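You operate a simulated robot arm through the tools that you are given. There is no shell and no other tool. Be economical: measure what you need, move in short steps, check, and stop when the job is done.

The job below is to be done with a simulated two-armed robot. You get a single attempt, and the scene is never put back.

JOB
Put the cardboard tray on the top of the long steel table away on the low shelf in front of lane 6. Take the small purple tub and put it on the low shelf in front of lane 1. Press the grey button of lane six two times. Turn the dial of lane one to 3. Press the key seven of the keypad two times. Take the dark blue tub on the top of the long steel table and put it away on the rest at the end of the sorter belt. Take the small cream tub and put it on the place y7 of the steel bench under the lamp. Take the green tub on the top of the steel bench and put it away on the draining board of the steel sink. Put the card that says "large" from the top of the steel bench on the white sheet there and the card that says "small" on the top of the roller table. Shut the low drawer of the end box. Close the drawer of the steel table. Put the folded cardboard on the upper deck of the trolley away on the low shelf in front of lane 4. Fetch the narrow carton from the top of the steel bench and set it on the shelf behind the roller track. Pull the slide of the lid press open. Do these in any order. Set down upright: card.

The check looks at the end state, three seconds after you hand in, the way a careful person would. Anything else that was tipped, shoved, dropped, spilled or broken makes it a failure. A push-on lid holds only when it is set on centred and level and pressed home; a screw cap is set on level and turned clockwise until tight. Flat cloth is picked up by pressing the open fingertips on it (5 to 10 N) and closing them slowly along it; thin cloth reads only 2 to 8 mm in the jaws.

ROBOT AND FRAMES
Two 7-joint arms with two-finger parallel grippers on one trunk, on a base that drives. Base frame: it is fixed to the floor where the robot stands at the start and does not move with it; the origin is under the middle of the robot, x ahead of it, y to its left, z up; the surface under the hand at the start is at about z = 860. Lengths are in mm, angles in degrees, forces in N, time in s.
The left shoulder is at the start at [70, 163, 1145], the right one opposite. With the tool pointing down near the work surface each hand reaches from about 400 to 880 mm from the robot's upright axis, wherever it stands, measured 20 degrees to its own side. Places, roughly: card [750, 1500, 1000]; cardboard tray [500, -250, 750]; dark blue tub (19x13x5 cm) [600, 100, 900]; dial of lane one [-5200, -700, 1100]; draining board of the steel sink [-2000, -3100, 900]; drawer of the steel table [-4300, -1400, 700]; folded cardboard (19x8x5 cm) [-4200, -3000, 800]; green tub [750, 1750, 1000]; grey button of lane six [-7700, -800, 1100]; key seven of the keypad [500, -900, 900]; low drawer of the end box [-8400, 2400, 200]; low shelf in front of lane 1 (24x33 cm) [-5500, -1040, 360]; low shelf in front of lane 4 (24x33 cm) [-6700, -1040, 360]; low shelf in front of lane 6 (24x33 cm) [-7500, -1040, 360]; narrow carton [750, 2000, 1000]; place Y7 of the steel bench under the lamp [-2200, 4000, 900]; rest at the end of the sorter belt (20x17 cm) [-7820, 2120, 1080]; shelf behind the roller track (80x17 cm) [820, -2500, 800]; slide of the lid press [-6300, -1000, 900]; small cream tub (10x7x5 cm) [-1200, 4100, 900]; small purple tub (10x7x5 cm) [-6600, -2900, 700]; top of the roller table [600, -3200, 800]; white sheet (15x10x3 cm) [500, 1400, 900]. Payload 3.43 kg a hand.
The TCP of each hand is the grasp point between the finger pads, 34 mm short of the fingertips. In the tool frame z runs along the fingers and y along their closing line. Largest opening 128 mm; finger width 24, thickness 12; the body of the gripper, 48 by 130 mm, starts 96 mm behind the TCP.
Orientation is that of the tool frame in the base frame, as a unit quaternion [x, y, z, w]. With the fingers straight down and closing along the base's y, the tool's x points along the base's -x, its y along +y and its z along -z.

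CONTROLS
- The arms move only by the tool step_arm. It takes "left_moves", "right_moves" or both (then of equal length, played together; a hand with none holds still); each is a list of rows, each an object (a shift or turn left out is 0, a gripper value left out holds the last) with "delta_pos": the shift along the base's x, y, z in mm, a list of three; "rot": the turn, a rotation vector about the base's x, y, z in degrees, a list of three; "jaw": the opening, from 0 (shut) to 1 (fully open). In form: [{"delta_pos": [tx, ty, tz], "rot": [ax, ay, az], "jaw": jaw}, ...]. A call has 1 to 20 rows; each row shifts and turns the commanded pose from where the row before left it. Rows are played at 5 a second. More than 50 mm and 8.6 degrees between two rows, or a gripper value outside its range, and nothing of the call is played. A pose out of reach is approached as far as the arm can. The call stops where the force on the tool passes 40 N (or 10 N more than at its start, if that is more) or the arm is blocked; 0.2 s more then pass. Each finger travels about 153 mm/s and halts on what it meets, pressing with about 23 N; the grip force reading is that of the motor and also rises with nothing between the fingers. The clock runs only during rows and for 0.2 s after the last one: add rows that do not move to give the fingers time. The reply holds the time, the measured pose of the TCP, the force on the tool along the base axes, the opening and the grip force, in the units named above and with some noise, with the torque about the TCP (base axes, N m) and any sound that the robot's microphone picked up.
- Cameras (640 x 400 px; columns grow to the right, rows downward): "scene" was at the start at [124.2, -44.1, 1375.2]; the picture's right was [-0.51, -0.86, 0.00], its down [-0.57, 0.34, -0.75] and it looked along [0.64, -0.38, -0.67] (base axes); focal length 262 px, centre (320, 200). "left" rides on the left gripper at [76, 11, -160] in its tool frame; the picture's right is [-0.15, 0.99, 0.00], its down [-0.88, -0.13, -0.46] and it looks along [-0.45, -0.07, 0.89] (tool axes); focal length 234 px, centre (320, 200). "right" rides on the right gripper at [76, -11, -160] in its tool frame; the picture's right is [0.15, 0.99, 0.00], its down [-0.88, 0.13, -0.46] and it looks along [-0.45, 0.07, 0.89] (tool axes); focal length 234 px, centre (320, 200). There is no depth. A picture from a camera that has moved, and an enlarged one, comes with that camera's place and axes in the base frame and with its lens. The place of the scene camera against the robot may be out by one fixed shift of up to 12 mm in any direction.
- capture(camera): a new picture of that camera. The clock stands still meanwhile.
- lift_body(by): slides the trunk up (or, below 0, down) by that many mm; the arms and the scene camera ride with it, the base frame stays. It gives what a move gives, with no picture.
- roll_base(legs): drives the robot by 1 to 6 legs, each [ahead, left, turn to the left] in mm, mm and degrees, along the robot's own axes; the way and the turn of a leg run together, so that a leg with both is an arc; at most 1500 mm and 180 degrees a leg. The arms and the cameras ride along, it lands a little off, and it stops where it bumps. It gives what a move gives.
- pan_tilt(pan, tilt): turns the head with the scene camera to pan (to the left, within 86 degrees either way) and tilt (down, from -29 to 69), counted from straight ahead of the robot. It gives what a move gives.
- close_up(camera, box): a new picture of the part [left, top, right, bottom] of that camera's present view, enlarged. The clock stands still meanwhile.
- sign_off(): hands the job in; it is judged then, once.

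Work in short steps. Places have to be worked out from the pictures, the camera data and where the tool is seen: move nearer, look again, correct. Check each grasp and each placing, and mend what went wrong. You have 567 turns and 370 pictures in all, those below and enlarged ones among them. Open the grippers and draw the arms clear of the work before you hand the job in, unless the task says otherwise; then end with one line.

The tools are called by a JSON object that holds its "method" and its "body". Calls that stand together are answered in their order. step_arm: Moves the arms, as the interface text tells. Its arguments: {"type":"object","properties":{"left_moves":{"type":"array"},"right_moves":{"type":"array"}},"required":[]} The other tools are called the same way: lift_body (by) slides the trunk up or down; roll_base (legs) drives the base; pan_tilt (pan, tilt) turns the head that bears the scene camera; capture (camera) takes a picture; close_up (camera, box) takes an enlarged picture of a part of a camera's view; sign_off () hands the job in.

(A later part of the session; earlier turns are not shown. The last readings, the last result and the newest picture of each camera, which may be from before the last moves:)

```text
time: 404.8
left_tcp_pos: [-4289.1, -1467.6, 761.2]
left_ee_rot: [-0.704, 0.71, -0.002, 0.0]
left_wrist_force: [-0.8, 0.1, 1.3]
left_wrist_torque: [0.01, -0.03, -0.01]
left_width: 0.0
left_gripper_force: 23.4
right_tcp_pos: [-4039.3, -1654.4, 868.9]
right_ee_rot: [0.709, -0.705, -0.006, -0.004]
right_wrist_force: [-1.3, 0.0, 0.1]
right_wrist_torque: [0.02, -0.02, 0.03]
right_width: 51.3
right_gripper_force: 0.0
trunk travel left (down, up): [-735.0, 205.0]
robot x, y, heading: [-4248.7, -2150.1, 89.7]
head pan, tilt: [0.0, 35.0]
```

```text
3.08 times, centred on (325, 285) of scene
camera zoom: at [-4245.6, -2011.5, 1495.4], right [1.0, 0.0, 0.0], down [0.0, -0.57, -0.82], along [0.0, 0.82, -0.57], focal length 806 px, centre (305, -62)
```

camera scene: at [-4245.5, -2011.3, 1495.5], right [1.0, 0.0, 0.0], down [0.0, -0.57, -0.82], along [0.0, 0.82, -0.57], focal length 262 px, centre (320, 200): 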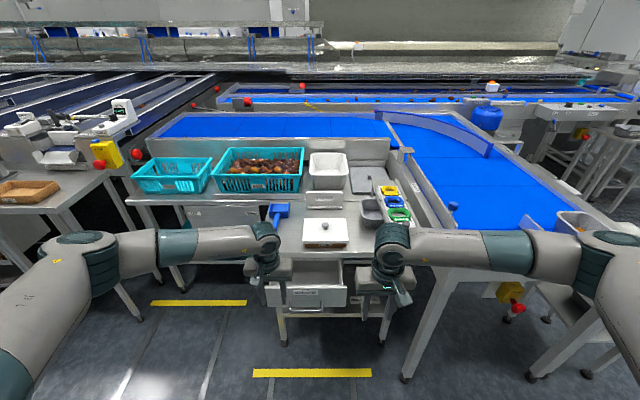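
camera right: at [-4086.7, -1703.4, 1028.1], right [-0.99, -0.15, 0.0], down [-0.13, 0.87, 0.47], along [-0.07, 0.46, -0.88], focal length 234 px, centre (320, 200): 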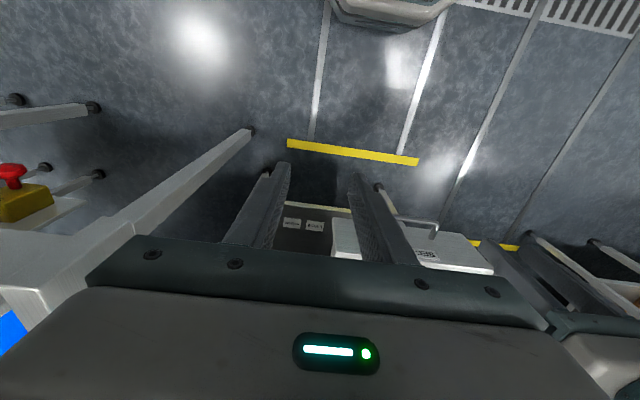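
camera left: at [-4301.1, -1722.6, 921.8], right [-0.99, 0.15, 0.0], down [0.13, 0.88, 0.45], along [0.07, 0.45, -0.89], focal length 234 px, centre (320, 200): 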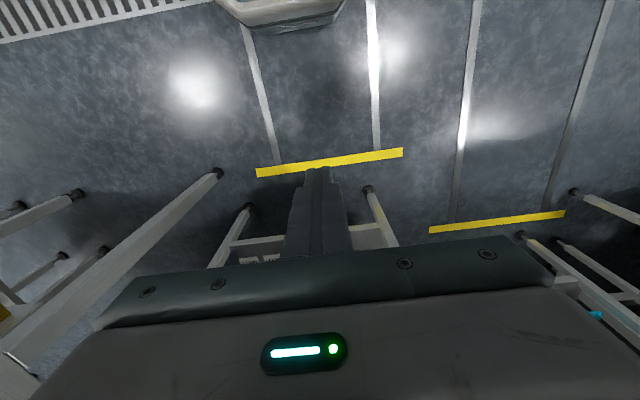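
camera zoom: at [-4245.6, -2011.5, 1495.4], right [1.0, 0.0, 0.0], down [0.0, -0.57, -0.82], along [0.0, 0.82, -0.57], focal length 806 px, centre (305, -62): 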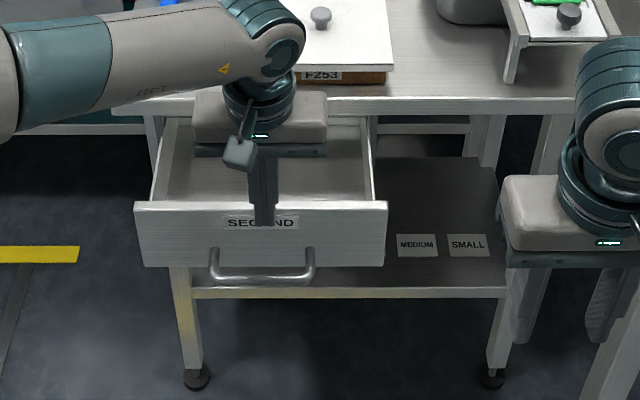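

The drawer is farther and lower than assumed (face z≈600–705, y≈−1420). I go back 90 mm, lower to z≈660 and push again.

{"method": "step_arm", "body": {"left_moves": [{"delta_pos": [0, -45, 0]}, {"delta_pos": [0, -45, 0]}, {"delta_pos": [0, -10, -40]}, {"delta_pos": [0, 0, -45]}, {"delta_pos": [0, 0, -15]}, {}]}}

{"method": "step_arm", "body": {"left_moves": [{"delta_pos": [0, 15, 0]}, {"delta_pos": [0, 15, 0]}, {"delta_pos": [0, 15, 0]}, {"delta_pos": [0, 15, 0]}, {"delta_pos": [0, 10, 0]}, {}]}}

{"method": "close_up", "body": {"camera": "scene", "box": [230, 220, 420, 350]}}

```text
time: 406.2
left_tcp_pos: [-4290.8, -1566.1, 660.8]
left_ee_rot: [-0.705, 0.709, -0.002, 0.0]
left_wrist_force: [0.2, 0.3, -0.8]
left_wrist_torque: [-0.02, 0.02, 0.01]
left_width: 0.0
left_gripper_force: 23.5
right_tcp_pos: [-4040.1, -1652.9, 869.1]
right_ee_rot: [0.709, -0.705, -0.006, -0.004]
right_wrist_force: [-0.9, 0.3, -0.4]
right_wrist_torque: [-0.04, -0.04, -0.01]
right_width: 51.3
right_gripper_force: 0.0
trunk travel left (down, up): [-735.0, 205.0]
robot x, y, heading: [-4244.7, -2147.2, 89.9]
head pan, tilt: [0.0, 35.0]
```

```text
time: 407.6
left_tcp_pos: [-4288.9, -1495.0, 660.2]
left_ee_rot: [-0.705, 0.71, -0.001, 0.0]
left_wrist_force: [-0.2, -0.2, 0.4]
left_wrist_torque: [0.0, 0.0, -0.01]
left_width: 0.1
left_gripper_force: 23.2
right_tcp_pos: [-4039.4, -1653.9, 869.4]
right_ee_rot: [0.709, -0.705, -0.006, -0.005]
right_wrist_force: [0.8, 0.0, 0.9]
right_wrist_torque: [-0.01, 0.05, -0.02]
right_width: 51.5
right_gripper_force: 0.0
trunk travel left (down, up): [-735.0, 205.0]
robot x, y, heading: [-4251.4, -2144.7, 89.7]
head pan, tilt: [0.0, 35.0]
```

```text
3.08 times, centred on (325, 285) of scene
camera zoom: at [-4245.5, -2011.4, 1495.4], right [1.0, 0.0, 0.0], down [0.0, -0.57, -0.82], along [0.0, 0.82, -0.57], focal length 806 px, centre (305, -62)
```

zoom: 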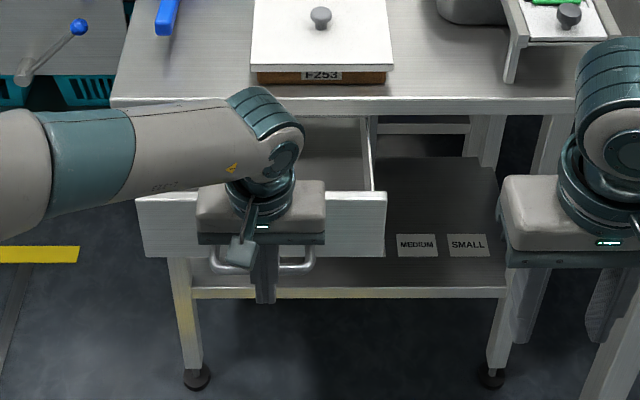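

The drawer is moving (face row 207→193). I keep pushing until it stops.

{"method": "step_arm", "body": {"left_moves": [{"delta_pos": [0, 15, 0]}, {"delta_pos": [0, 15, 0]}, {"delta_pos": [0, 15, 0]}, {"delta_pos": [0, 15, 0]}, {"delta_pos": [0, 15, 0]}, {"delta_pos": [0, 15, 0]}, {"delta_pos": [0, 15, 0]}, {"delta_pos": [0, 15, 0]}, {}]}}

{"method": "close_up", "body": {"camera": "scene", "box": [230, 200, 420, 330]}}

```text
time: 409.6
left_tcp_pos: [-4290.3, -1428.9, 660.5]
left_ee_rot: [-0.704, 0.71, -0.002, 0.0]
left_wrist_force: [0.2, 0.1, 0.4]
left_wrist_torque: [0.01, 0.0, 0.01]
left_width: 0.1
left_gripper_force: 23.2
left hand out of reach, approached as far as the arm can: row 5, 6, 7, 8
right_tcp_pos: [-4038.8, -1653.4, 868.6]
right_ee_rot: [0.709, -0.705, -0.006, -0.003]
right_wrist_force: [0.2, 0.4, 0.2]
right_wrist_torque: [0.02, 0.02, 0.0]
right_width: 51.2
right_gripper_force: 0.1
trunk travel left (down, up): [-735.0, 205.0]
robot x, y, heading: [-4245.1, -2149.1, 90.0]
head pan, tilt: [0.0, 35.0]
```

```text
3.08 times, centred on (325, 265) of scene
camera zoom: at [-4245.3, -2011.3, 1495.4], right [1.0, 0.0, 0.0], down [0.0, -0.57, -0.82], along [0.0, 0.82, -0.57], focal length 806 px, centre (305, 0)
```

zoom: 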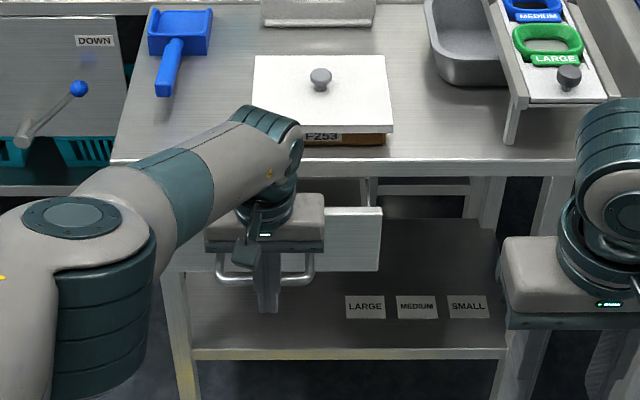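

Reach limit. I pull the hand back 90 mm, drive the base 150 mm forward and push again with the arm.

{"method": "step_arm", "body": {"left_moves": [{"delta_pos": [0, -45, 0]}, {"delta_pos": [0, -45, 0]}, {"delta_pos": [0, -45, 0]}, {"delta_pos": [0, -45, 0]}]}}

{"method": "roll_base", "body": {"legs": [[150, 0, 0]]}}

{"method": "step_arm", "body": {"left_moves": [{"delta_pos": [0, 15, 0]}, {"delta_pos": [0, 15, 0]}, {"delta_pos": [0, 15, 0]}, {"delta_pos": [0, 15, 0]}, {"delta_pos": [0, 15, 0]}, {"delta_pos": [0, 15, 0]}, {"delta_pos": [0, 10, 0]}, {}]}}

{"method": "capture", "body": {"camera": "scene"}}

```text
time: 410.6
left_tcp_pos: [-4290.7, -1610.4, 660.6]
left_ee_rot: [-0.705, 0.709, -0.002, 0.001]
left_wrist_force: [-0.6, 0.5, -0.2]
left_wrist_torque: [-0.01, -0.01, 0.05]
left_width: 0.2
left_gripper_force: 23.1
right_tcp_pos: [-4039.9, -1653.7, 868.5]
right_ee_rot: [0.709, -0.705, -0.007, -0.004]
right_wrist_force: [0.7, -0.3, 0.6]
right_wrist_torque: [0.0, -0.03, 0.01]
right_width: 51.5
right_gripper_force: 0.0
trunk travel left (down, up): [-735.0, 205.0]
robot x, y, heading: [-4247.4, -2146.4, 89.8]
head pan, tilt: [0.0, 35.0]
```

```text
time: 412.0
left_tcp_pos: [-4288.7, -1460.0, 660.4]
left_ee_rot: [-0.705, 0.71, -0.002, 0.0]
left_wrist_force: [0.5, 0.6, -0.3]
left_wrist_torque: [0.01, -0.02, 0.0]
left_width: 0.0
left_gripper_force: 23.3
right_tcp_pos: [-4038.5, -1502.2, 869.4]
right_ee_rot: [0.708, -0.706, -0.006, -0.003]
right_wrist_force: [-0.1, -0.5, -0.7]
right_wrist_torque: [0.02, 0.0, -0.02]
right_width: 51.3
right_gripper_force: 0.1
trunk travel left (down, up): [-735.0, 205.0]
robot x, y, heading: [-4245.3, -1997.2, 89.6]
head pan, tilt: [0.0, 35.0]
```

```text
time: 413.4
left_tcp_pos: [-4287.9, -1383.3, 658.1]
left_ee_rot: [-0.704, 0.71, -0.008, -0.008]
left_wrist_force: [-4.6, -17.6, 27.4]
left_wrist_torque: [-0.29, -0.1, 0.0]
left_width: 0.0
left_gripper_force: 22.7
right_tcp_pos: [-4040.0, -1504.4, 869.3]
right_ee_rot: [0.709, -0.705, -0.007, -0.004]
right_wrist_force: [-0.3, 0.5, -0.1]
right_wrist_torque: [0.0, 0.0, 0.01]
right_width: 50.9
right_gripper_force: 0.0
trunk travel left (down, up): [-735.0, 205.0]
robot x, y, heading: [-4245.1, -1997.8, 89.9]
head pan, tilt: [0.0, 35.0]
stopped in row 6 (left hand): the force on the tool passed its limit at 48 N (the readings are from after the stop); the commanded pose is now the measured one
```

```text
214 pictures are left
camera scene: at [-4244.9, -1861.3, 1495.5], right [1.0, 0.0, 0.0], down [0.0, -0.57, -0.82], along [0.0, 0.82, -0.57], focal length 262 px, centre (320, 200)
```

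scene: 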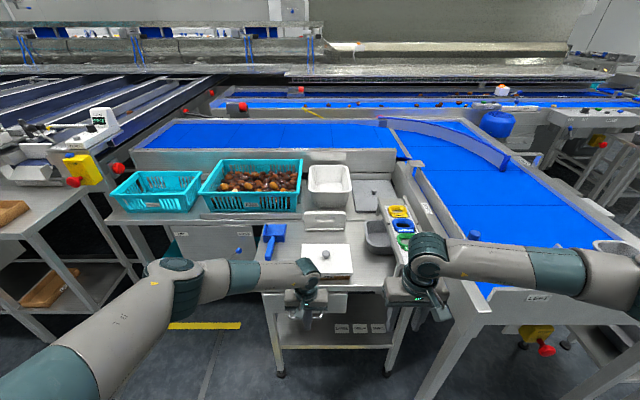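

{"method": "close_up", "body": {"camera": "scene", "box": [220, 230, 380, 350]}}

{"method": "capture", "body": {"camera": "left"}}

```text
3.33 times, centred on (300, 290) of scene
camera zoom: at [-4244.9, -1861.3, 1495.5], right [1.0, 0.0, 0.0], down [0.0, -0.57, -0.82], along [0.0, 0.82, -0.57], focal length 873 px, centre (387, -100)
```

zoom: 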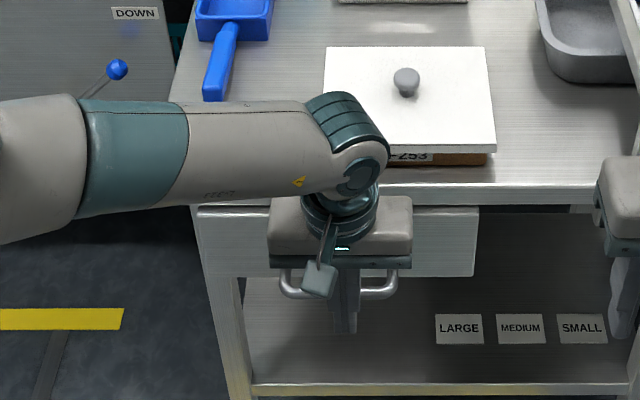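

```text
212 pictures are left
camera left: at [-4299.6, -1455.1, 819.5], right [-0.99, 0.16, 0.0], down [0.14, 0.89, 0.44], along [0.07, 0.43, -0.9], focal length 234 px, centre (320, 200)
```

left: 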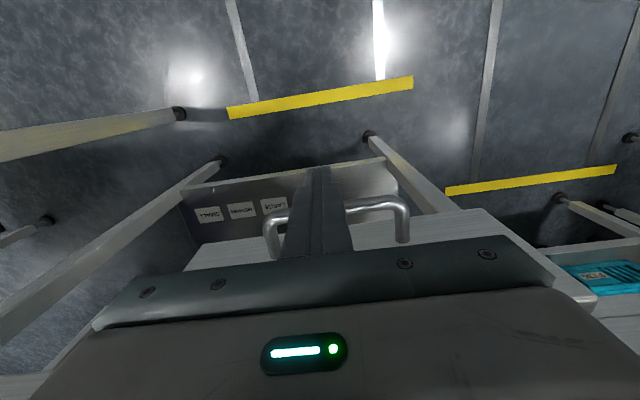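

I back the hand off to see whether the drawer is fully shut.

{"method": "step_arm", "body": {"left_moves": [{"delta_pos": [0, -30, 0]}, {"delta_pos": [0, -45, 0]}, {"delta_pos": [-45, -10, 0]}, {"delta_pos": [-48, 0, 0]}, {"delta_pos": [-48, 0, 0]}, {"delta_pos": [-48, 0, 0]}]}}

{"method": "close_up", "body": {"camera": "scene", "box": [220, 230, 380, 350]}}

```text
time: 414.8
left_tcp_pos: [-4478.7, -1467.6, 658.9]
left_ee_rot: [-0.703, 0.711, -0.007, -0.005]
left_wrist_force: [0.9, -0.2, -0.3]
left_wrist_torque: [-0.02, -0.01, 0.01]
left_width: 0.1
left_gripper_force: 22.8
right_tcp_pos: [-4039.9, -1502.7, 868.3]
right_ee_rot: [0.709, -0.706, -0.006, -0.005]
right_wrist_force: [-0.2, -0.1, 0.4]
right_wrist_torque: [-0.01, -0.02, 0.01]
right_width: 51.3
right_gripper_force: 0.0
trunk travel left (down, up): [-735.0, 205.0]
robot x, y, heading: [-4250.2, -1998.7, 89.6]
head pan, tilt: [0.0, 35.0]
```

```text
3.33 times, centred on (300, 290) of scene
camera zoom: at [-4247.1, -1861.4, 1495.5], right [1.0, 0.0, 0.0], down [0.0, -0.57, -0.82], along [0.0, 0.82, -0.57], focal length 873 px, centre (387, -100)
```

zoom: 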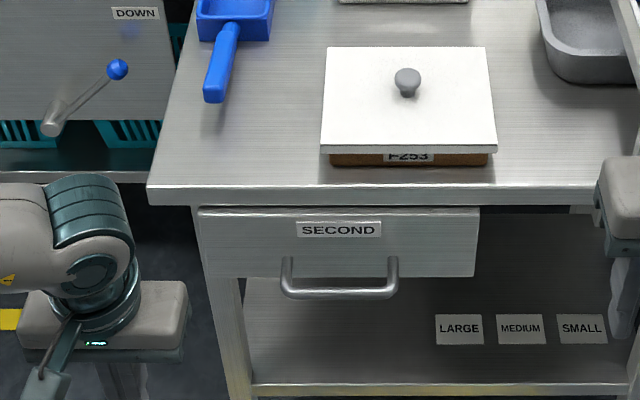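

It looks shut, but my stop may have come from the hand body touching the table edge. I verify by pushing the face directly with the fingertips, body passing above the table top (z≈705, x≈−4390).

{"method": "step_arm", "body": {"left_moves": [{"delta_pos": [0, -20, 45]}, {"delta_pos": [45, 0, 2]}, {"delta_pos": [43, 0, 0]}, {"delta_pos": [0, 30, 0]}, {"delta_pos": [0, 30, 0]}, {"delta_pos": [0, 20, 0]}, {"delta_pos": [0, 10, 0]}, {}]}}

{"method": "close_up", "body": {"camera": "scene", "box": [220, 230, 380, 350]}}

```text
time: 416.6
left_tcp_pos: [-4388.5, -1396.5, 705.4]
left_ee_rot: [-0.704, 0.71, -0.007, -0.007]
left_wrist_force: [-0.1, 0.4, 0.0]
left_wrist_torque: [0.01, 0.0, 0.03]
left_width: 0.0
left_gripper_force: 22.7
right_tcp_pos: [-4038.8, -1503.2, 868.9]
right_ee_rot: [0.708, -0.706, -0.006, -0.004]
right_wrist_force: [-0.2, 0.2, -0.1]
right_wrist_torque: [0.0, 0.0, -0.05]
right_width: 51.3
right_gripper_force: 0.1
trunk travel left (down, up): [-735.0, 205.0]
robot x, y, heading: [-4247.7, -1996.8, 90.2]
head pan, tilt: [0.0, 35.0]
```

```text
3.33 times, centred on (300, 290) of scene
camera zoom: at [-4244.9, -1860.6, 1495.4], right [1.0, 0.0, 0.0], down [0.0, -0.57, -0.82], along [0.0, 0.82, -0.57], focal length 873 px, centre (387, -100)
```

zoom: 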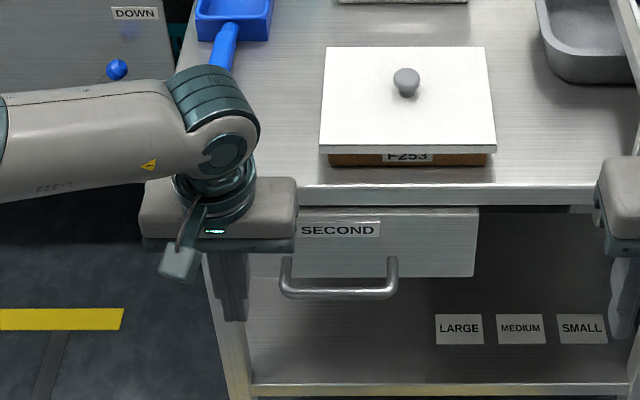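

Continue in 8 mm rows to feel the face.

{"method": "step_arm", "body": {"left_moves": [{"delta_pos": [0, 8, 0]}, {"delta_pos": [0, 8, 0]}, {"delta_pos": [0, 8, 0]}, {"delta_pos": [0, 8, 0]}, {"delta_pos": [0, 8, 0]}, {"delta_pos": [0, 8, 0]}, {}]}}

{"method": "close_up", "body": {"camera": "scene", "box": [220, 230, 380, 350]}}

```text
time: 418.2
left_tcp_pos: [-4389.1, -1348.5, 705.9]
left_ee_rot: [-0.704, 0.71, -0.006, -0.007]
left_wrist_force: [0.0, -0.8, 0.3]
left_wrist_torque: [-0.02, 0.01, -0.01]
left_width: 0.1
left_gripper_force: 22.7
right_tcp_pos: [-4039.6, -1503.2, 868.5]
right_ee_rot: [0.709, -0.705, -0.006, -0.003]
right_wrist_force: [0.2, 0.2, -0.6]
right_wrist_torque: [-0.01, 0.0, -0.03]
right_width: 51.1
right_gripper_force: 0.1
trunk travel left (down, up): [-735.0, 205.0]
robot x, y, heading: [-4247.0, -1996.0, 90.0]
head pan, tilt: [0.0, 35.0]
```

```text
3.33 times, centred on (300, 290) of scene
camera zoom: at [-4245.1, -1860.6, 1495.4], right [1.0, 0.0, 0.0], down [0.0, -0.57, -0.82], along [0.0, 0.82, -0.57], focal length 873 px, centre (387, -100)
```

zoom: 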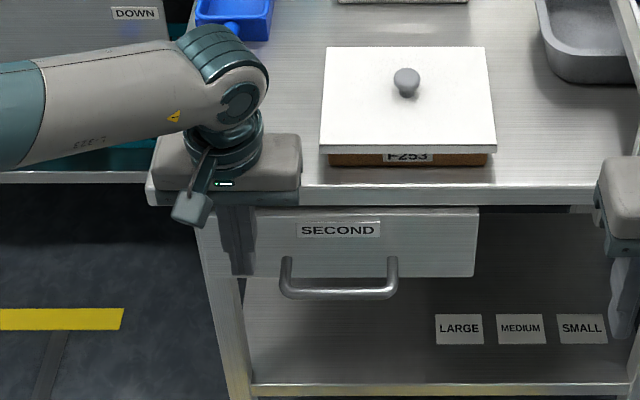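

{"method": "step_arm", "body": {"left_moves": [{"delta_pos": [0, 6, 0]}, {"delta_pos": [0, 6, 0]}, {"delta_pos": [0, 6, 0]}, {"delta_pos": [0, 6, 0]}, {"delta_pos": [0, 6, 0]}, {}]}}

{"method": "close_up", "body": {"camera": "scene", "box": [220, 230, 380, 350]}}

```text
time: 419.0
left_tcp_pos: [-4388.1, -1340.8, 701.8]
left_ee_rot: [-0.703, 0.711, -0.013, -0.015]
left_wrist_force: [-0.8, -21.0, 12.9]
left_wrist_torque: [0.64, 0.09, 0.24]
left_width: 0.0
left_gripper_force: 22.7
right_tcp_pos: [-4040.4, -1504.1, 869.7]
right_ee_rot: [0.71, -0.704, -0.006, -0.005]
right_wrist_force: [0.2, 0.7, -0.3]
right_wrist_torque: [0.0, 0.0, -0.02]
right_width: 51.4
right_gripper_force: 0.2
trunk travel left (down, up): [-735.0, 205.0]
robot x, y, heading: [-4247.5, -1995.3, 90.0]
head pan, tilt: [0.0, 35.0]
stopped in row 4 (left hand): the force on the tool passed its limit at 46 N (the readings are from after the stop); the commanded pose is now the measured one
```

```text
3.33 times, centred on (300, 290) of scene
camera zoom: at [-4244.9, -1863.2, 1495.7], right [1.0, 0.0, 0.0], down [0.0, -0.57, -0.82], along [0.0, 0.82, -0.57], focal length 873 px, centre (387, -100)
```

zoom: 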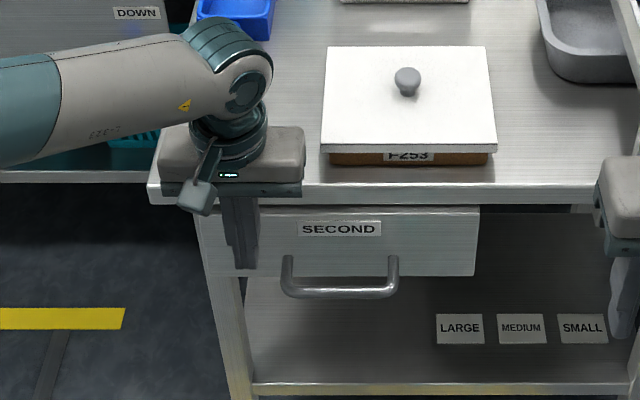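

The face resists at 46 N at the same place as before: the drawer is shut. I withdraw and turn around to the trolley.

{"method": "step_arm", "body": {"left_moves": [{"delta_pos": [0, -40, 0]}, {"delta_pos": [0, -45, 0], "rot": [0.9, 0, 0]}, {"delta_pos": [0, -45, 0]}, {"delta_pos": [30, 0, 40]}, {"delta_pos": [0, 0, 45]}, {"delta_pos": [0, 0, 45]}]}}

{"method": "roll_base", "body": {"legs": [[-100, 0, 0], [0, 0, 90], [0, 0, 90]]}}

{"method": "pan_tilt", "body": {"pan": 15, "tilt": 30}}

{"method": "capture", "body": {"camera": "scene"}}

```text
time: 420.4
left_tcp_pos: [-4360.2, -1469.1, 830.7]
left_ee_rot: [-0.703, 0.711, -0.006, -0.007]
left_wrist_force: [0.2, 0.6, -0.1]
left_wrist_torque: [0.01, 0.01, 0.01]
left_width: 0.0
left_gripper_force: 23.3
right_tcp_pos: [-4039.1, -1504.3, 869.4]
right_ee_rot: [0.709, -0.705, -0.007, -0.004]
right_wrist_force: [0.4, 0.0, -1.0]
right_wrist_torque: [-0.01, 0.03, 0.02]
right_width: 51.3
right_gripper_force: 0.1
trunk travel left (down, up): [-735.0, 205.0]
robot x, y, heading: [-4246.5, -1996.1, 90.0]
head pan, tilt: [0.0, 35.0]
```

```text
time: 429.3
left_tcp_pos: [-4123.5, -2628.3, 830.4]
left_ee_rot: [0.704, 0.71, 0.006, -0.006]
left_wrist_force: [0.3, -0.3, 0.6]
left_wrist_torque: [0.01, -0.02, -0.03]
left_width: 0.0
left_gripper_force: 22.8
right_tcp_pos: [-4446.1, -2598.9, 869.5]
right_ee_rot: [0.697, 0.717, -0.004, 0.006]
right_wrist_force: [-0.5, 0.1, -0.8]
right_wrist_torque: [-0.01, -0.01, -0.01]
right_width: 51.2
right_gripper_force: 0.1
trunk travel left (down, up): [-735.0, 205.0]
robot x, y, heading: [-4251.8, -2099.1, -88.7]
head pan, tilt: [0.0, 35.0]
```

```text
time: 430.1
left_tcp_pos: [-4124.0, -2628.3, 831.8]
left_ee_rot: [0.703, 0.711, 0.007, -0.006]
left_wrist_force: [-0.3, 0.0, -0.3]
left_wrist_torque: [-0.02, -0.01, -0.02]
left_width: 0.0
left_gripper_force: 22.9
right_tcp_pos: [-4444.8, -2599.5, 869.7]
right_ee_rot: [0.698, 0.716, -0.004, 0.008]
right_wrist_force: [0.1, -0.8, 0.7]
right_wrist_torque: [-0.03, -0.01, -0.02]
right_width: 51.2
right_gripper_force: 0.0
trunk travel left (down, up): [-735.0, 205.0]
robot x, y, heading: [-4247.0, -2099.0, -88.7]
head pan, tilt: [15.0, 30.0]
```

```text
207 pictures are left
camera scene: at [-4219.8, -2239.2, 1503.2], right [-0.96, -0.28, 0.0], down [-0.14, 0.48, -0.87], along [0.24, -0.83, -0.5], focal length 262 px, centre (320, 200)
```

scene: 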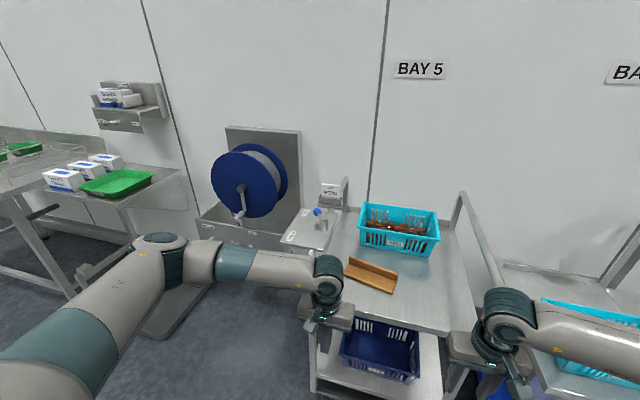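

{"method": "close_up", "body": {"camera": "scene", "box": [300, 180, 480, 330]}}

{"method": "capture", "body": {"camera": "left"}}

```text
2.67 times, centred on (390, 255) of scene
camera zoom: at [-4219.8, -2239.2, 1503.2], right [-0.96, -0.28, 0.0], down [-0.14, 0.48, -0.87], along [0.24, -0.83, -0.5], focal length 698 px, centre (133, 53)
```

zoom: 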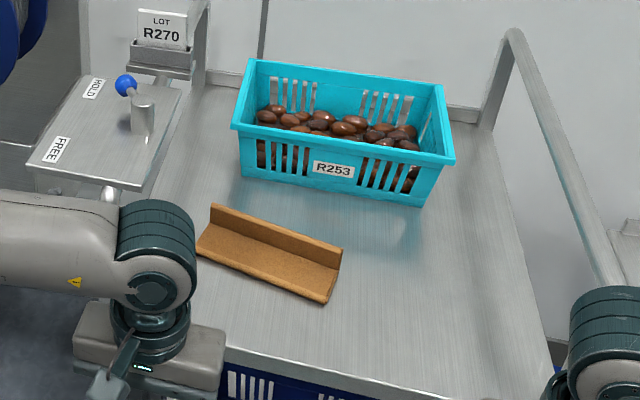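

```text
205 pictures are left
camera left: at [-4113.7, -2555.6, 992.6], right [0.99, -0.14, 0.0], down [-0.12, -0.89, 0.44], along [-0.06, -0.44, -0.9], focal length 234 px, centre (320, 200)
```

left: 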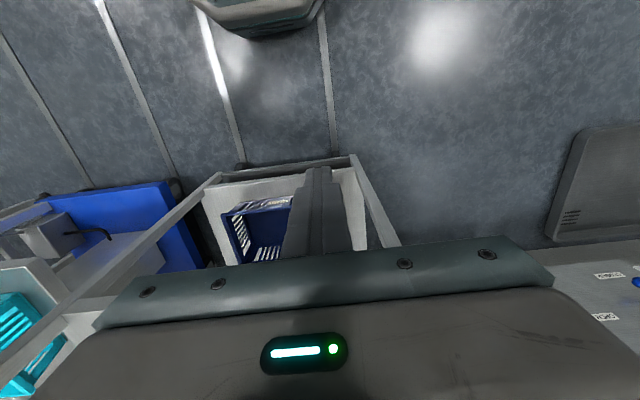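

The folded cardboard is an L-angle with its upright flap at the back, along x (yaw ≈−10°). I raise both hands, move 170 mm forward and turn the left hand +79° to clamp the flap.

{"method": "step_arm", "body": {"left_moves": [{"delta_pos": [0, 0, 45], "jaw": 0.5}, {"delta_pos": [0, 0, 45]}, {"delta_pos": [0, 0, 45]}, {"delta_pos": [0, 0, 45]}], "right_moves": [{"delta_pos": [0, 0, 45]}, {"delta_pos": [0, 0, 45]}, {"delta_pos": [0, 0, 45]}, {"delta_pos": [0, 0, 45]}]}}

{"method": "roll_base", "body": {"legs": [[170, 0, -1]]}}

{"method": "step_arm", "body": {"left_moves": [{"rot": [0, 0, 7.9]}, {"rot": [0, 0, 7.9]}, {"rot": [0, 0, 7.9]}, {"rot": [0, 0, 7.9]}, {"rot": [0, 0, 7.9]}, {"rot": [0, 0, 7.9]}, {"rot": [0, 0, 7.9]}, {"rot": [0, 0, 7.9]}, {"rot": [0, 0, 7.9]}, {"rot": [0, 0, 7.9]}, {}]}}

{"method": "capture", "body": {"camera": "left"}}

```text
time: 431.1
left_tcp_pos: [-4123.8, -2628.5, 1011.8]
left_ee_rot: [0.703, 0.711, 0.007, -0.006]
left_wrist_force: [0.8, 0.6, 0.7]
left_wrist_torque: [0.03, 0.01, -0.01]
left_width: 64.1
left_gripper_force: 0.1
right_tcp_pos: [-4442.8, -2599.4, 1050.0]
right_ee_rot: [0.698, 0.716, -0.003, 0.006]
right_wrist_force: [0.3, 0.7, -0.2]
right_wrist_torque: [0.02, -0.02, 0.0]
right_width: 51.0
right_gripper_force: 0.0
trunk travel left (down, up): [-735.0, 205.0]
robot x, y, heading: [-4247.0, -2098.9, -88.9]
head pan, tilt: [15.0, 30.0]
```

```text
time: 432.5
left_tcp_pos: [-4130.4, -2804.8, 1011.7]
left_ee_rot: [0.71, 0.705, 0.007, -0.006]
left_wrist_force: [0.7, 0.8, -0.1]
left_wrist_torque: [0.0, 0.02, 0.0]
left_width: 64.0
left_gripper_force: 0.1
right_tcp_pos: [-4449.1, -2769.8, 1048.2]
right_ee_rot: [0.704, 0.71, -0.004, 0.007]
right_wrist_force: [1.1, -0.3, 0.5]
right_wrist_torque: [-0.03, 0.0, 0.01]
right_width: 51.0
right_gripper_force: 0.0
trunk travel left (down, up): [-735.0, 205.0]
robot x, y, heading: [-4246.8, -2273.5, -89.9]
head pan, tilt: [15.0, 30.0]
```

```text
time: 434.9
left_tcp_pos: [-4131.2, -2804.9, 1011.9]
left_ee_rot: [0.099, 0.995, 0.001, -0.009]
left_wrist_force: [0.0, -0.4, 0.3]
left_wrist_torque: [0.02, 0.03, 0.0]
left_width: 64.0
left_gripper_force: 0.0
right_tcp_pos: [-4449.5, -2770.2, 1048.3]
right_ee_rot: [0.704, 0.71, -0.004, 0.006]
right_wrist_force: [-0.7, -0.1, 0.8]
right_wrist_torque: [0.01, -0.04, -0.04]
right_width: 51.1
right_gripper_force: 0.0
trunk travel left (down, up): [-735.0, 205.0]
robot x, y, heading: [-4246.1, -2271.3, -89.9]
head pan, tilt: [15.0, 30.0]
```

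```text
204 pictures are left
camera left: at [-4200.9, -2779.6, 1173.6], right [0.34, 0.94, 0.0], down [0.85, -0.3, 0.44], along [0.41, -0.15, -0.9], focal length 234 px, centre (320, 200)
```

left: 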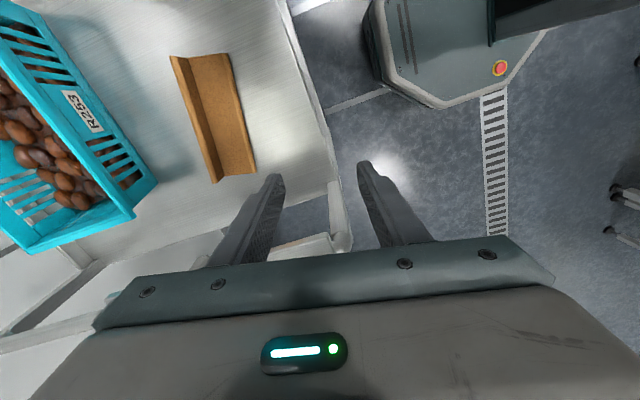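

Wall midpoint about (−4212,−2968), top z≈812. I move the hand near it and look again.

{"method": "step_arm", "body": {"left_moves": [{"delta_pos": [-20, -40, 0], "rot": [0, 0, -4]}, {"delta_pos": [-20, -40, 0]}, {"delta_pos": [-20, -40, 0]}, {"delta_pos": [-20, -25, -30]}, {"delta_pos": [0, 0, -40]}, {}]}}

{"method": "capture", "body": {"camera": "left"}}

```text
time: 436.3
left_tcp_pos: [-4213.5, -2949.9, 941.5]
left_ee_rot: [0.134, 0.991, 0.001, -0.009]
left_wrist_force: [0.3, -0.6, -0.5]
left_wrist_torque: [-0.05, -0.07, 0.01]
left_width: 64.0
left_gripper_force: 0.0
right_tcp_pos: [-4449.5, -2769.8, 1048.5]
right_ee_rot: [0.704, 0.71, -0.005, 0.008]
right_wrist_force: [-0.2, 0.0, -0.7]
right_wrist_torque: [-0.01, 0.0, -0.01]
right_width: 51.3
right_gripper_force: 0.2
trunk travel left (down, up): [-735.0, 205.0]
robot x, y, heading: [-4245.1, -2275.0, -89.8]
head pan, tilt: [15.0, 30.0]
```

```text
203 pictures are left
camera left: at [-4281.3, -2918.9, 1102.9], right [0.4, 0.91, 0.0], down [0.82, -0.36, 0.44], along [0.4, -0.18, -0.9], focal length 234 px, centre (320, 200)
```

left: 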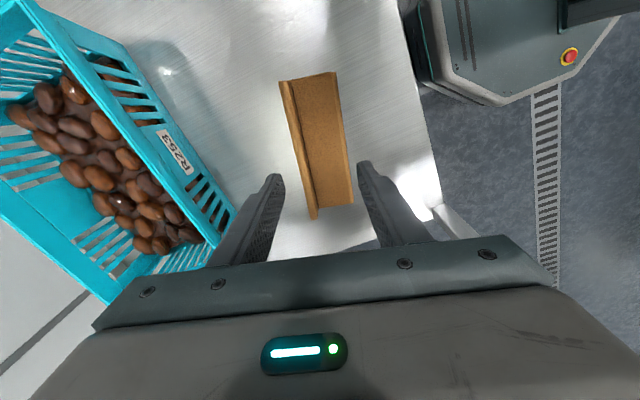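

Good: wall mid (−4215,−2974), yaw matches. I narrow the jaw, centre and lower to z≈818, then check.

{"method": "step_arm", "body": {"left_moves": [{"delta_pos": [-1, -24, -30], "rot": [-0.25, -1, 0], "jaw": 0.35}, {"delta_pos": [0, 0, -40]}, {"delta_pos": [0, 0, -35]}, {"delta_pos": [0, 0, -15]}, {}]}}

{"method": "close_up", "body": {"camera": "left", "box": [220, 60, 420, 240]}}

{"method": "pan_tilt", "body": {"pan": 0, "tilt": 45}}

{"method": "close_up", "body": {"camera": "scene", "box": [230, 150, 390, 270]}}

```text
time: 437.5
left_tcp_pos: [-4211.3, -2973.1, 822.3]
left_ee_rot: [0.133, 0.991, 0.001, 0.0]
left_wrist_force: [0.7, -0.4, 0.4]
left_wrist_torque: [0.02, -0.02, 0.01]
left_width: 44.9
left_gripper_force: 0.1
right_tcp_pos: [-4448.7, -2770.7, 1048.1]
right_ee_rot: [0.705, 0.709, -0.004, 0.006]
right_wrist_force: [0.0, 0.0, -0.2]
right_wrist_torque: [0.0, 0.01, 0.04]
right_width: 51.1
right_gripper_force: 0.0
trunk travel left (down, up): [-735.0, 205.0]
robot x, y, heading: [-4245.9, -2273.6, -89.9]
head pan, tilt: [15.0, 30.0]
```

```text
2.22 times, centred on (320, 150) of left
camera zoom: at [-4282.1, -2942.6, 982.1], right [0.4, 0.91, 0.0], down [0.81, -0.36, 0.46], along [0.42, -0.18, -0.89], focal length 520 px, centre (320, 311)
```

zoom: 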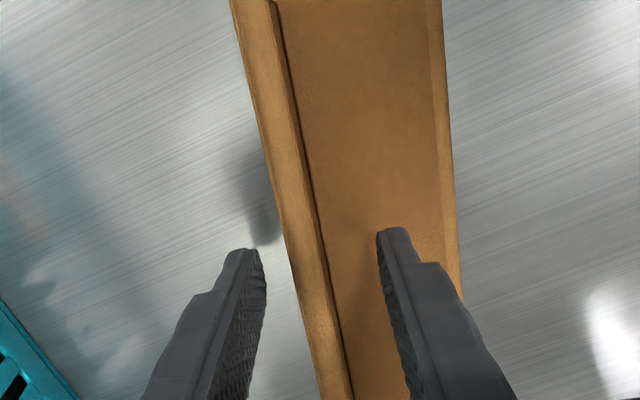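

```text
time: 438.3
left_tcp_pos: [-4211.9, -2973.6, 822.4]
left_ee_rot: [0.134, 0.991, 0.002, 0.0]
left_wrist_force: [-0.4, -0.4, 0.1]
left_wrist_torque: [0.0, 0.02, -0.08]
left_width: 44.6
left_gripper_force: 0.1
right_tcp_pos: [-4448.8, -2770.2, 1048.4]
right_ee_rot: [0.704, 0.711, -0.004, 0.006]
right_wrist_force: [-0.2, 0.0, 0.7]
right_wrist_torque: [-0.03, 0.0, 0.01]
right_width: 51.1
right_gripper_force: 0.1
trunk travel left (down, up): [-735.0, 205.0]
robot x, y, heading: [-4246.5, -2276.2, -90.0]
head pan, tilt: [0.0, 45.0]
```

```text
3.33 times, centred on (310, 210) of scene
camera zoom: at [-4243.8, -2406.9, 1480.6], right [-1.0, 0.0, 0.0], down [0.0, 0.71, -0.71], along [0.0, -0.71, -0.71], focal length 873 px, centre (353, 167)
```

zoom: 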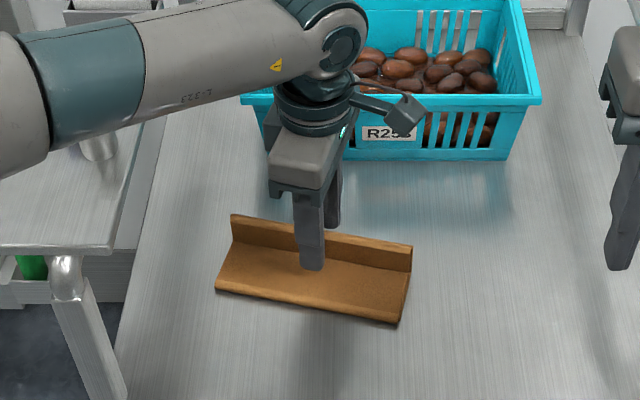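

Fingers straddle the upright flap. Lower 8 mm more, close, lift.

{"method": "step_arm", "body": {"left_moves": [{"delta_pos": [0, 0, -8]}, {"jaw": 0.25}, {"jaw": 0.15}, {"jaw": 0.05}, {"jaw": 0}, {}, {}]}}

{"method": "step_arm", "body": {"left_moves": [{"delta_pos": [0, 0, 15]}, {"delta_pos": [0, 0, 40]}, {"delta_pos": [0, 0, 45]}, {"delta_pos": [0, 0, 45]}, {"delta_pos": [0, 0, 45]}, {}]}}

{"method": "capture", "body": {"camera": "scene"}}

```text
time: 439.9
left_tcp_pos: [-4211.3, -2975.2, 813.5]
left_ee_rot: [0.134, 0.991, 0.0, 0.0]
left_wrist_force: [-0.3, -0.4, 0.9]
left_wrist_torque: [-0.01, -0.01, 0.02]
left_width: 10.8
left_gripper_force: 22.8
right_tcp_pos: [-4449.0, -2768.9, 1048.0]
right_ee_rot: [0.704, 0.71, -0.003, 0.006]
right_wrist_force: [-0.1, 0.3, 0.2]
right_wrist_torque: [0.01, -0.04, 0.0]
right_width: 51.0
right_gripper_force: 0.0
trunk travel left (down, up): [-735.0, 205.0]
robot x, y, heading: [-4248.3, -2274.8, -90.1]
head pan, tilt: [0.0, 45.0]
```

```text
time: 441.3
left_tcp_pos: [-4211.6, -2975.8, 1004.6]
left_ee_rot: [0.135, 0.991, 0.001, 0.0]
left_wrist_force: [0.0, 0.4, -1.2]
left_wrist_torque: [0.02, -0.01, -0.02]
left_width: 10.8
left_gripper_force: 23.4
right_tcp_pos: [-4449.5, -2770.7, 1047.9]
right_ee_rot: [0.704, 0.71, -0.004, 0.006]
right_wrist_force: [0.6, 0.6, -0.3]
right_wrist_torque: [-0.01, 0.01, 0.0]
right_width: 51.2
right_gripper_force: 0.1
trunk travel left (down, up): [-735.0, 205.0]
robot x, y, heading: [-4243.9, -2277.3, -89.8]
head pan, tilt: [0.0, 45.0]
```

```text
200 pictures are left
camera scene: at [-4243.6, -2407.4, 1480.5], right [-1.0, 0.0, 0.0], down [0.0, 0.71, -0.71], along [0.0, -0.71, -0.71], focal length 262 px, centre (320, 200)
```

scene: 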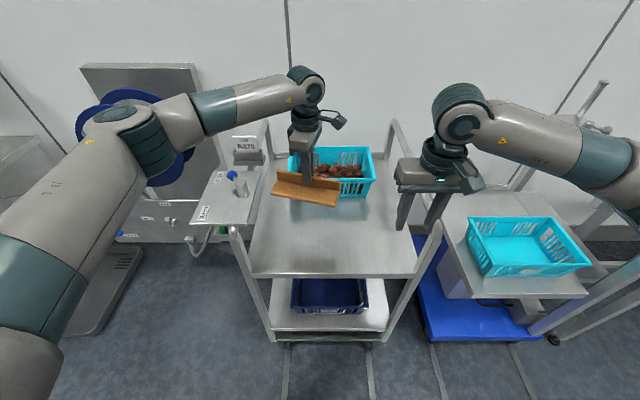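

Held (10.8 mm). I back off, draw the hand in, and drive west to x≈−6550 facing south for the purple tub.

{"method": "roll_base", "body": {"legs": [[-250, 0, 0]]}}

{"method": "step_arm", "body": {"left_moves": [{"delta_pos": [15, 45, 0]}, {"delta_pos": [15, 45, 0]}, {"delta_pos": [15, 45, 0]}, {"delta_pos": [15, 45, 0]}]}}

{"method": "roll_base", "body": {"legs": [[0, -1150, 0], [0, -1150, 0]]}}

{"method": "pan_tilt", "body": {"pan": 0, "tilt": 30}}

{"method": "capture", "body": {"camera": "scene"}}

```text
time: 443.1
left_tcp_pos: [-4213.9, -2725.6, 1003.3]
left_ee_rot: [0.135, 0.991, 0.002, 0.0]
left_wrist_force: [0.5, 0.2, -0.6]
left_wrist_torque: [0.02, 0.01, 0.0]
left_width: 10.6
left_gripper_force: 22.6
right_tcp_pos: [-4450.2, -2519.3, 1047.4]
right_ee_rot: [0.705, 0.71, -0.003, 0.006]
right_wrist_force: [0.1, 0.5, -0.1]
right_wrist_torque: [0.01, 0.01, 0.04]
right_width: 51.3
right_gripper_force: 0.1
trunk travel left (down, up): [-735.0, 205.0]
robot x, y, heading: [-4245.8, -2022.5, -90.2]
head pan, tilt: [0.0, 45.0]
```

```text
time: 444.1
left_tcp_pos: [-4151.7, -2542.6, 1002.9]
left_ee_rot: [0.136, 0.991, 0.001, -0.001]
left_wrist_force: [-0.1, -0.3, 0.2]
left_wrist_torque: [0.0, 0.03, 0.02]
left_width: 10.8
left_gripper_force: 23.0
right_tcp_pos: [-4447.4, -2518.2, 1047.3]
right_ee_rot: [0.705, 0.709, -0.005, 0.006]
right_wrist_force: [0.5, 0.3, 0.0]
right_wrist_torque: [-0.02, -0.01, 0.0]
right_width: 50.9
right_gripper_force: 0.0
trunk travel left (down, up): [-735.0, 205.0]
robot x, y, heading: [-4245.1, -2021.6, -90.0]
head pan, tilt: [0.0, 45.0]
```

```text
time: 455.4
left_tcp_pos: [-6453.5, -2519.0, 1003.0]
left_ee_rot: [0.141, 0.99, 0.001, -0.001]
left_wrist_force: [0.0, 0.3, 0.1]
left_wrist_torque: [0.01, -0.01, -0.01]
left_width: 10.7
left_gripper_force: 23.1
right_tcp_pos: [-6753.1, -2490.8, 1049.1]
right_ee_rot: [0.71, 0.705, -0.004, 0.005]
right_wrist_force: [0.6, 0.3, 0.6]
right_wrist_torque: [-0.01, 0.04, 0.04]
right_width: 51.2
right_gripper_force: 0.0
trunk travel left (down, up): [-735.0, 205.0]
robot x, y, heading: [-6540.3, -1999.8, -90.7]
head pan, tilt: [0.0, 45.0]
```

```text
time: 456.2
left_tcp_pos: [-6454.6, -2517.3, 1003.3]
left_ee_rot: [0.141, 0.99, 0.001, 0.0]
left_wrist_force: [-0.3, -0.1, -0.2]
left_wrist_torque: [-0.02, 0.0, 0.0]
left_width: 10.7
left_gripper_force: 23.1
right_tcp_pos: [-6752.7, -2491.2, 1048.7]
right_ee_rot: [0.709, 0.706, -0.004, 0.006]
right_wrist_force: [0.7, -0.4, -0.4]
right_wrist_torque: [-0.01, 0.02, -0.04]
right_width: 51.1
right_gripper_force: 0.1
trunk travel left (down, up): [-735.0, 205.0]
robot x, y, heading: [-6542.6, -1996.3, -90.8]
head pan, tilt: [0.0, 30.0]
```

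```text
199 pictures are left
camera scene: at [-6542.6, -2139.2, 1503.1], right [-1.0, 0.01, 0.0], down [0.01, 0.5, -0.87], along [-0.01, -0.87, -0.5], focal length 262 px, centre (320, 200)
```

scene: 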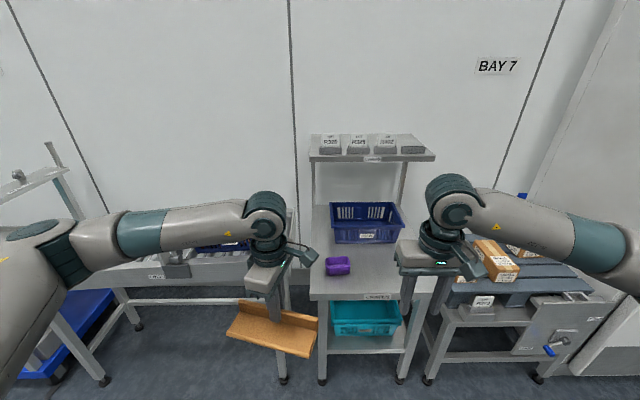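

The purple tub is at about (−6620,−2865). I drive 200 mm forward and view it with the right hand camera.

{"method": "roll_base", "body": {"legs": [[200, 0, 0.8]]}}

{"method": "step_arm", "body": {"right_moves": [{"delta_pos": [40, -10, 0], "jaw": 1}, {"delta_pos": [40, -10, -20]}, {"delta_pos": [40, -10, -30]}, {}]}}

{"method": "capture", "body": {"camera": "right"}}

{"method": "pan_tilt", "body": {"pan": -5, "tilt": 45}}

{"method": "capture", "body": {"camera": "scene"}}

```text
time: 457.8
left_tcp_pos: [-6446.1, -2715.0, 1003.0]
left_ee_rot: [0.133, 0.991, 0.001, 0.0]
left_wrist_force: [-0.7, 0.1, -1.1]
left_wrist_torque: [-0.01, 0.02, 0.01]
left_width: 10.7
left_gripper_force: 22.7
right_tcp_pos: [-6745.2, -2693.5, 1048.5]
right_ee_rot: [0.702, 0.712, -0.004, 0.006]
right_wrist_force: [0.3, 0.0, 0.3]
right_wrist_torque: [-0.01, 0.02, 0.03]
right_width: 50.9
right_gripper_force: 0.0
trunk travel left (down, up): [-735.0, 205.0]
robot x, y, heading: [-6545.1, -2193.3, -89.8]
head pan, tilt: [0.0, 30.0]
```

```text
refused: row 3 steps farther than a row can; nothing moved
```

```text
198 pictures are left
camera right: at [-6756.8, -2615.3, 1207.6], right [0.99, 0.16, 0.0], down [0.14, -0.87, 0.47], along [0.08, -0.46, -0.88], focal length 234 px, centre (320, 200)
```

right: 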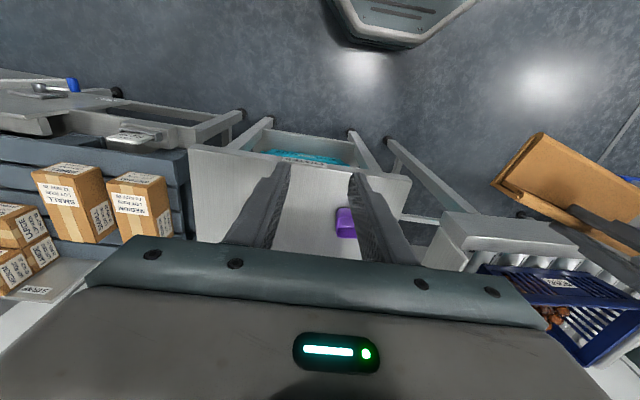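

```text
time: 458.6
left_tcp_pos: [-6446.6, -2716.2, 1003.0]
left_ee_rot: [0.133, 0.991, 0.001, 0.0]
left_wrist_force: [-0.2, 0.1, 0.0]
left_wrist_torque: [-0.01, 0.01, 0.03]
left_width: 11.0
left_gripper_force: 22.5
right_tcp_pos: [-6745.8, -2693.1, 1047.5]
right_ee_rot: [0.702, 0.712, -0.004, 0.007]
right_wrist_force: [-0.4, 0.5, 0.3]
right_wrist_torque: [0.0, -0.01, -0.01]
right_width: 51.1
right_gripper_force: 0.0
trunk travel left (down, up): [-735.0, 205.0]
robot x, y, heading: [-6543.9, -2194.0, -89.8]
head pan, tilt: [-5.0, 45.0]
```

```text
197 pictures are left
camera scene: at [-6548.1, -2328.7, 1480.6], right [-1.0, 0.08, 0.0], down [0.06, 0.7, -0.71], along [-0.06, -0.7, -0.71], focal length 262 px, centre (320, 200)
```

scene: 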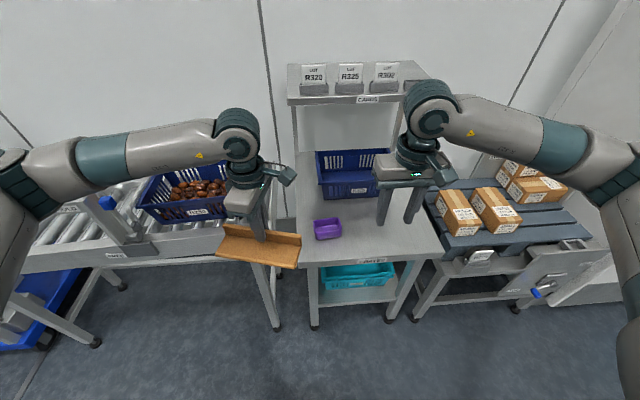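

Triangulated: tub near (−6628,−2950), z≈690, so the table is low. I raise the left hand with the cardboard and lower the trunk 200 mm, then bring the right hand over the tub.

{"method": "step_arm", "body": {"left_moves": [{"delta_pos": [0, 10, 45]}, {"delta_pos": [0, 10, 45]}, {"delta_pos": [0, 10, 45]}, {"delta_pos": [0, 10, 45]}], "right_moves": [{"delta_pos": [40, 0, 0], "jaw": 1}, {"delta_pos": [40, -20, 0]}, {"delta_pos": [30, -30, 0]}, {"delta_pos": [0, -45, 0]}]}}

{"method": "lift_body", "body": {"by": -200}}

{"method": "capture", "body": {"camera": "right"}}

```text
time: 459.6
left_tcp_pos: [-6447.3, -2676.1, 1185.6]
left_ee_rot: [0.133, 0.991, 0.0, 0.0]
left_wrist_force: [-0.9, -0.1, -0.3]
left_wrist_torque: [0.01, -0.01, -0.04]
left_width: 10.8
left_gripper_force: 22.9
right_tcp_pos: [-6637.8, -2789.9, 1047.3]
right_ee_rot: [0.703, 0.711, -0.003, 0.006]
right_wrist_force: [-0.7, 0.4, 1.0]
right_wrist_torque: [0.02, 0.0, 0.03]
right_width: 127.8
right_gripper_force: 0.1
trunk travel left (down, up): [-735.0, 205.0]
robot x, y, heading: [-6544.7, -2195.4, -89.9]
head pan, tilt: [-5.0, 45.0]
```

```text
time: 461.7
left_tcp_pos: [-6446.4, -2675.8, 984.5]
left_ee_rot: [0.132, 0.991, 0.001, -0.001]
left_wrist_force: [0.6, -0.7, 0.5]
left_wrist_torque: [-0.01, 0.04, 0.0]
left_width: 10.7
left_gripper_force: 22.6
right_tcp_pos: [-6637.0, -2789.6, 849.3]
right_ee_rot: [0.703, 0.711, -0.004, 0.007]
right_wrist_force: [-0.9, 0.1, 0.2]
right_wrist_torque: [-0.01, 0.02, 0.01]
right_width: 127.8
right_gripper_force: 0.1
trunk travel left (down, up): [-535.0, 405.0]
robot x, y, heading: [-6545.5, -2194.7, -89.5]
head pan, tilt: [-5.0, 45.0]
```

```text
196 pictures are left
camera right: at [-6648.8, -2712.3, 1007.4], right [0.99, 0.16, 0.0], down [0.14, -0.87, 0.47], along [0.08, -0.46, -0.88], focal length 234 px, centre (320, 200)
```

right: 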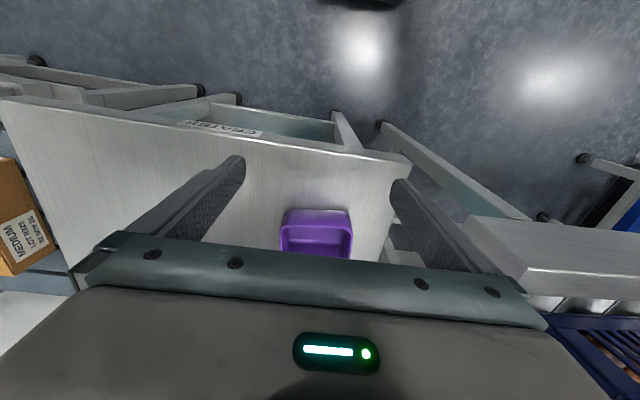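

Tub rim ≈713, centre about (−6623,−2920), yaw +12°. I rotate 12°, move above it and look.

{"method": "step_arm", "body": {"right_moves": [{"delta_pos": [5, -40, 0], "rot": [0, 0, 6]}, {"delta_pos": [5, -40, 0], "rot": [0, 0, 6]}, {"delta_pos": [4, -45, 0]}, {"delta_pos": [0, 0, -35]}, {}]}}

{"method": "capture", "body": {"camera": "right"}}

```text
time: 462.9
left_tcp_pos: [-6446.6, -2676.7, 984.3]
left_ee_rot: [0.133, 0.991, 0.0, 0.0]
left_wrist_force: [0.0, -0.3, -1.2]
left_wrist_torque: [-0.02, 0.02, 0.03]
left_width: 11.0
left_gripper_force: 22.8
right_tcp_pos: [-6622.4, -2915.3, 814.1]
right_ee_rot: [0.625, 0.781, -0.004, 0.008]
right_wrist_force: [-0.3, 0.6, -0.6]
right_wrist_torque: [-0.05, 0.04, 0.0]
right_width: 127.8
right_gripper_force: 0.2
trunk travel left (down, up): [-535.0, 405.0]
robot x, y, heading: [-6544.7, -2196.2, -90.0]
head pan, tilt: [-5.0, 45.0]
```

```text
195 pictures are left
camera right: at [-6649.1, -2842.3, 972.5], right [0.93, 0.36, 0.0], down [0.32, -0.82, 0.47], along [0.17, -0.44, -0.88], focal length 234 px, centre (320, 200)
```

right: 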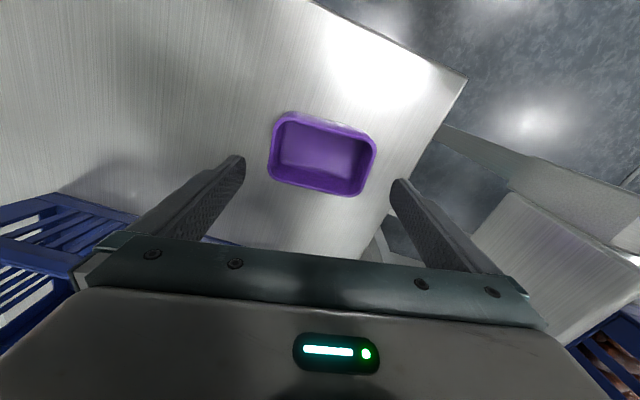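

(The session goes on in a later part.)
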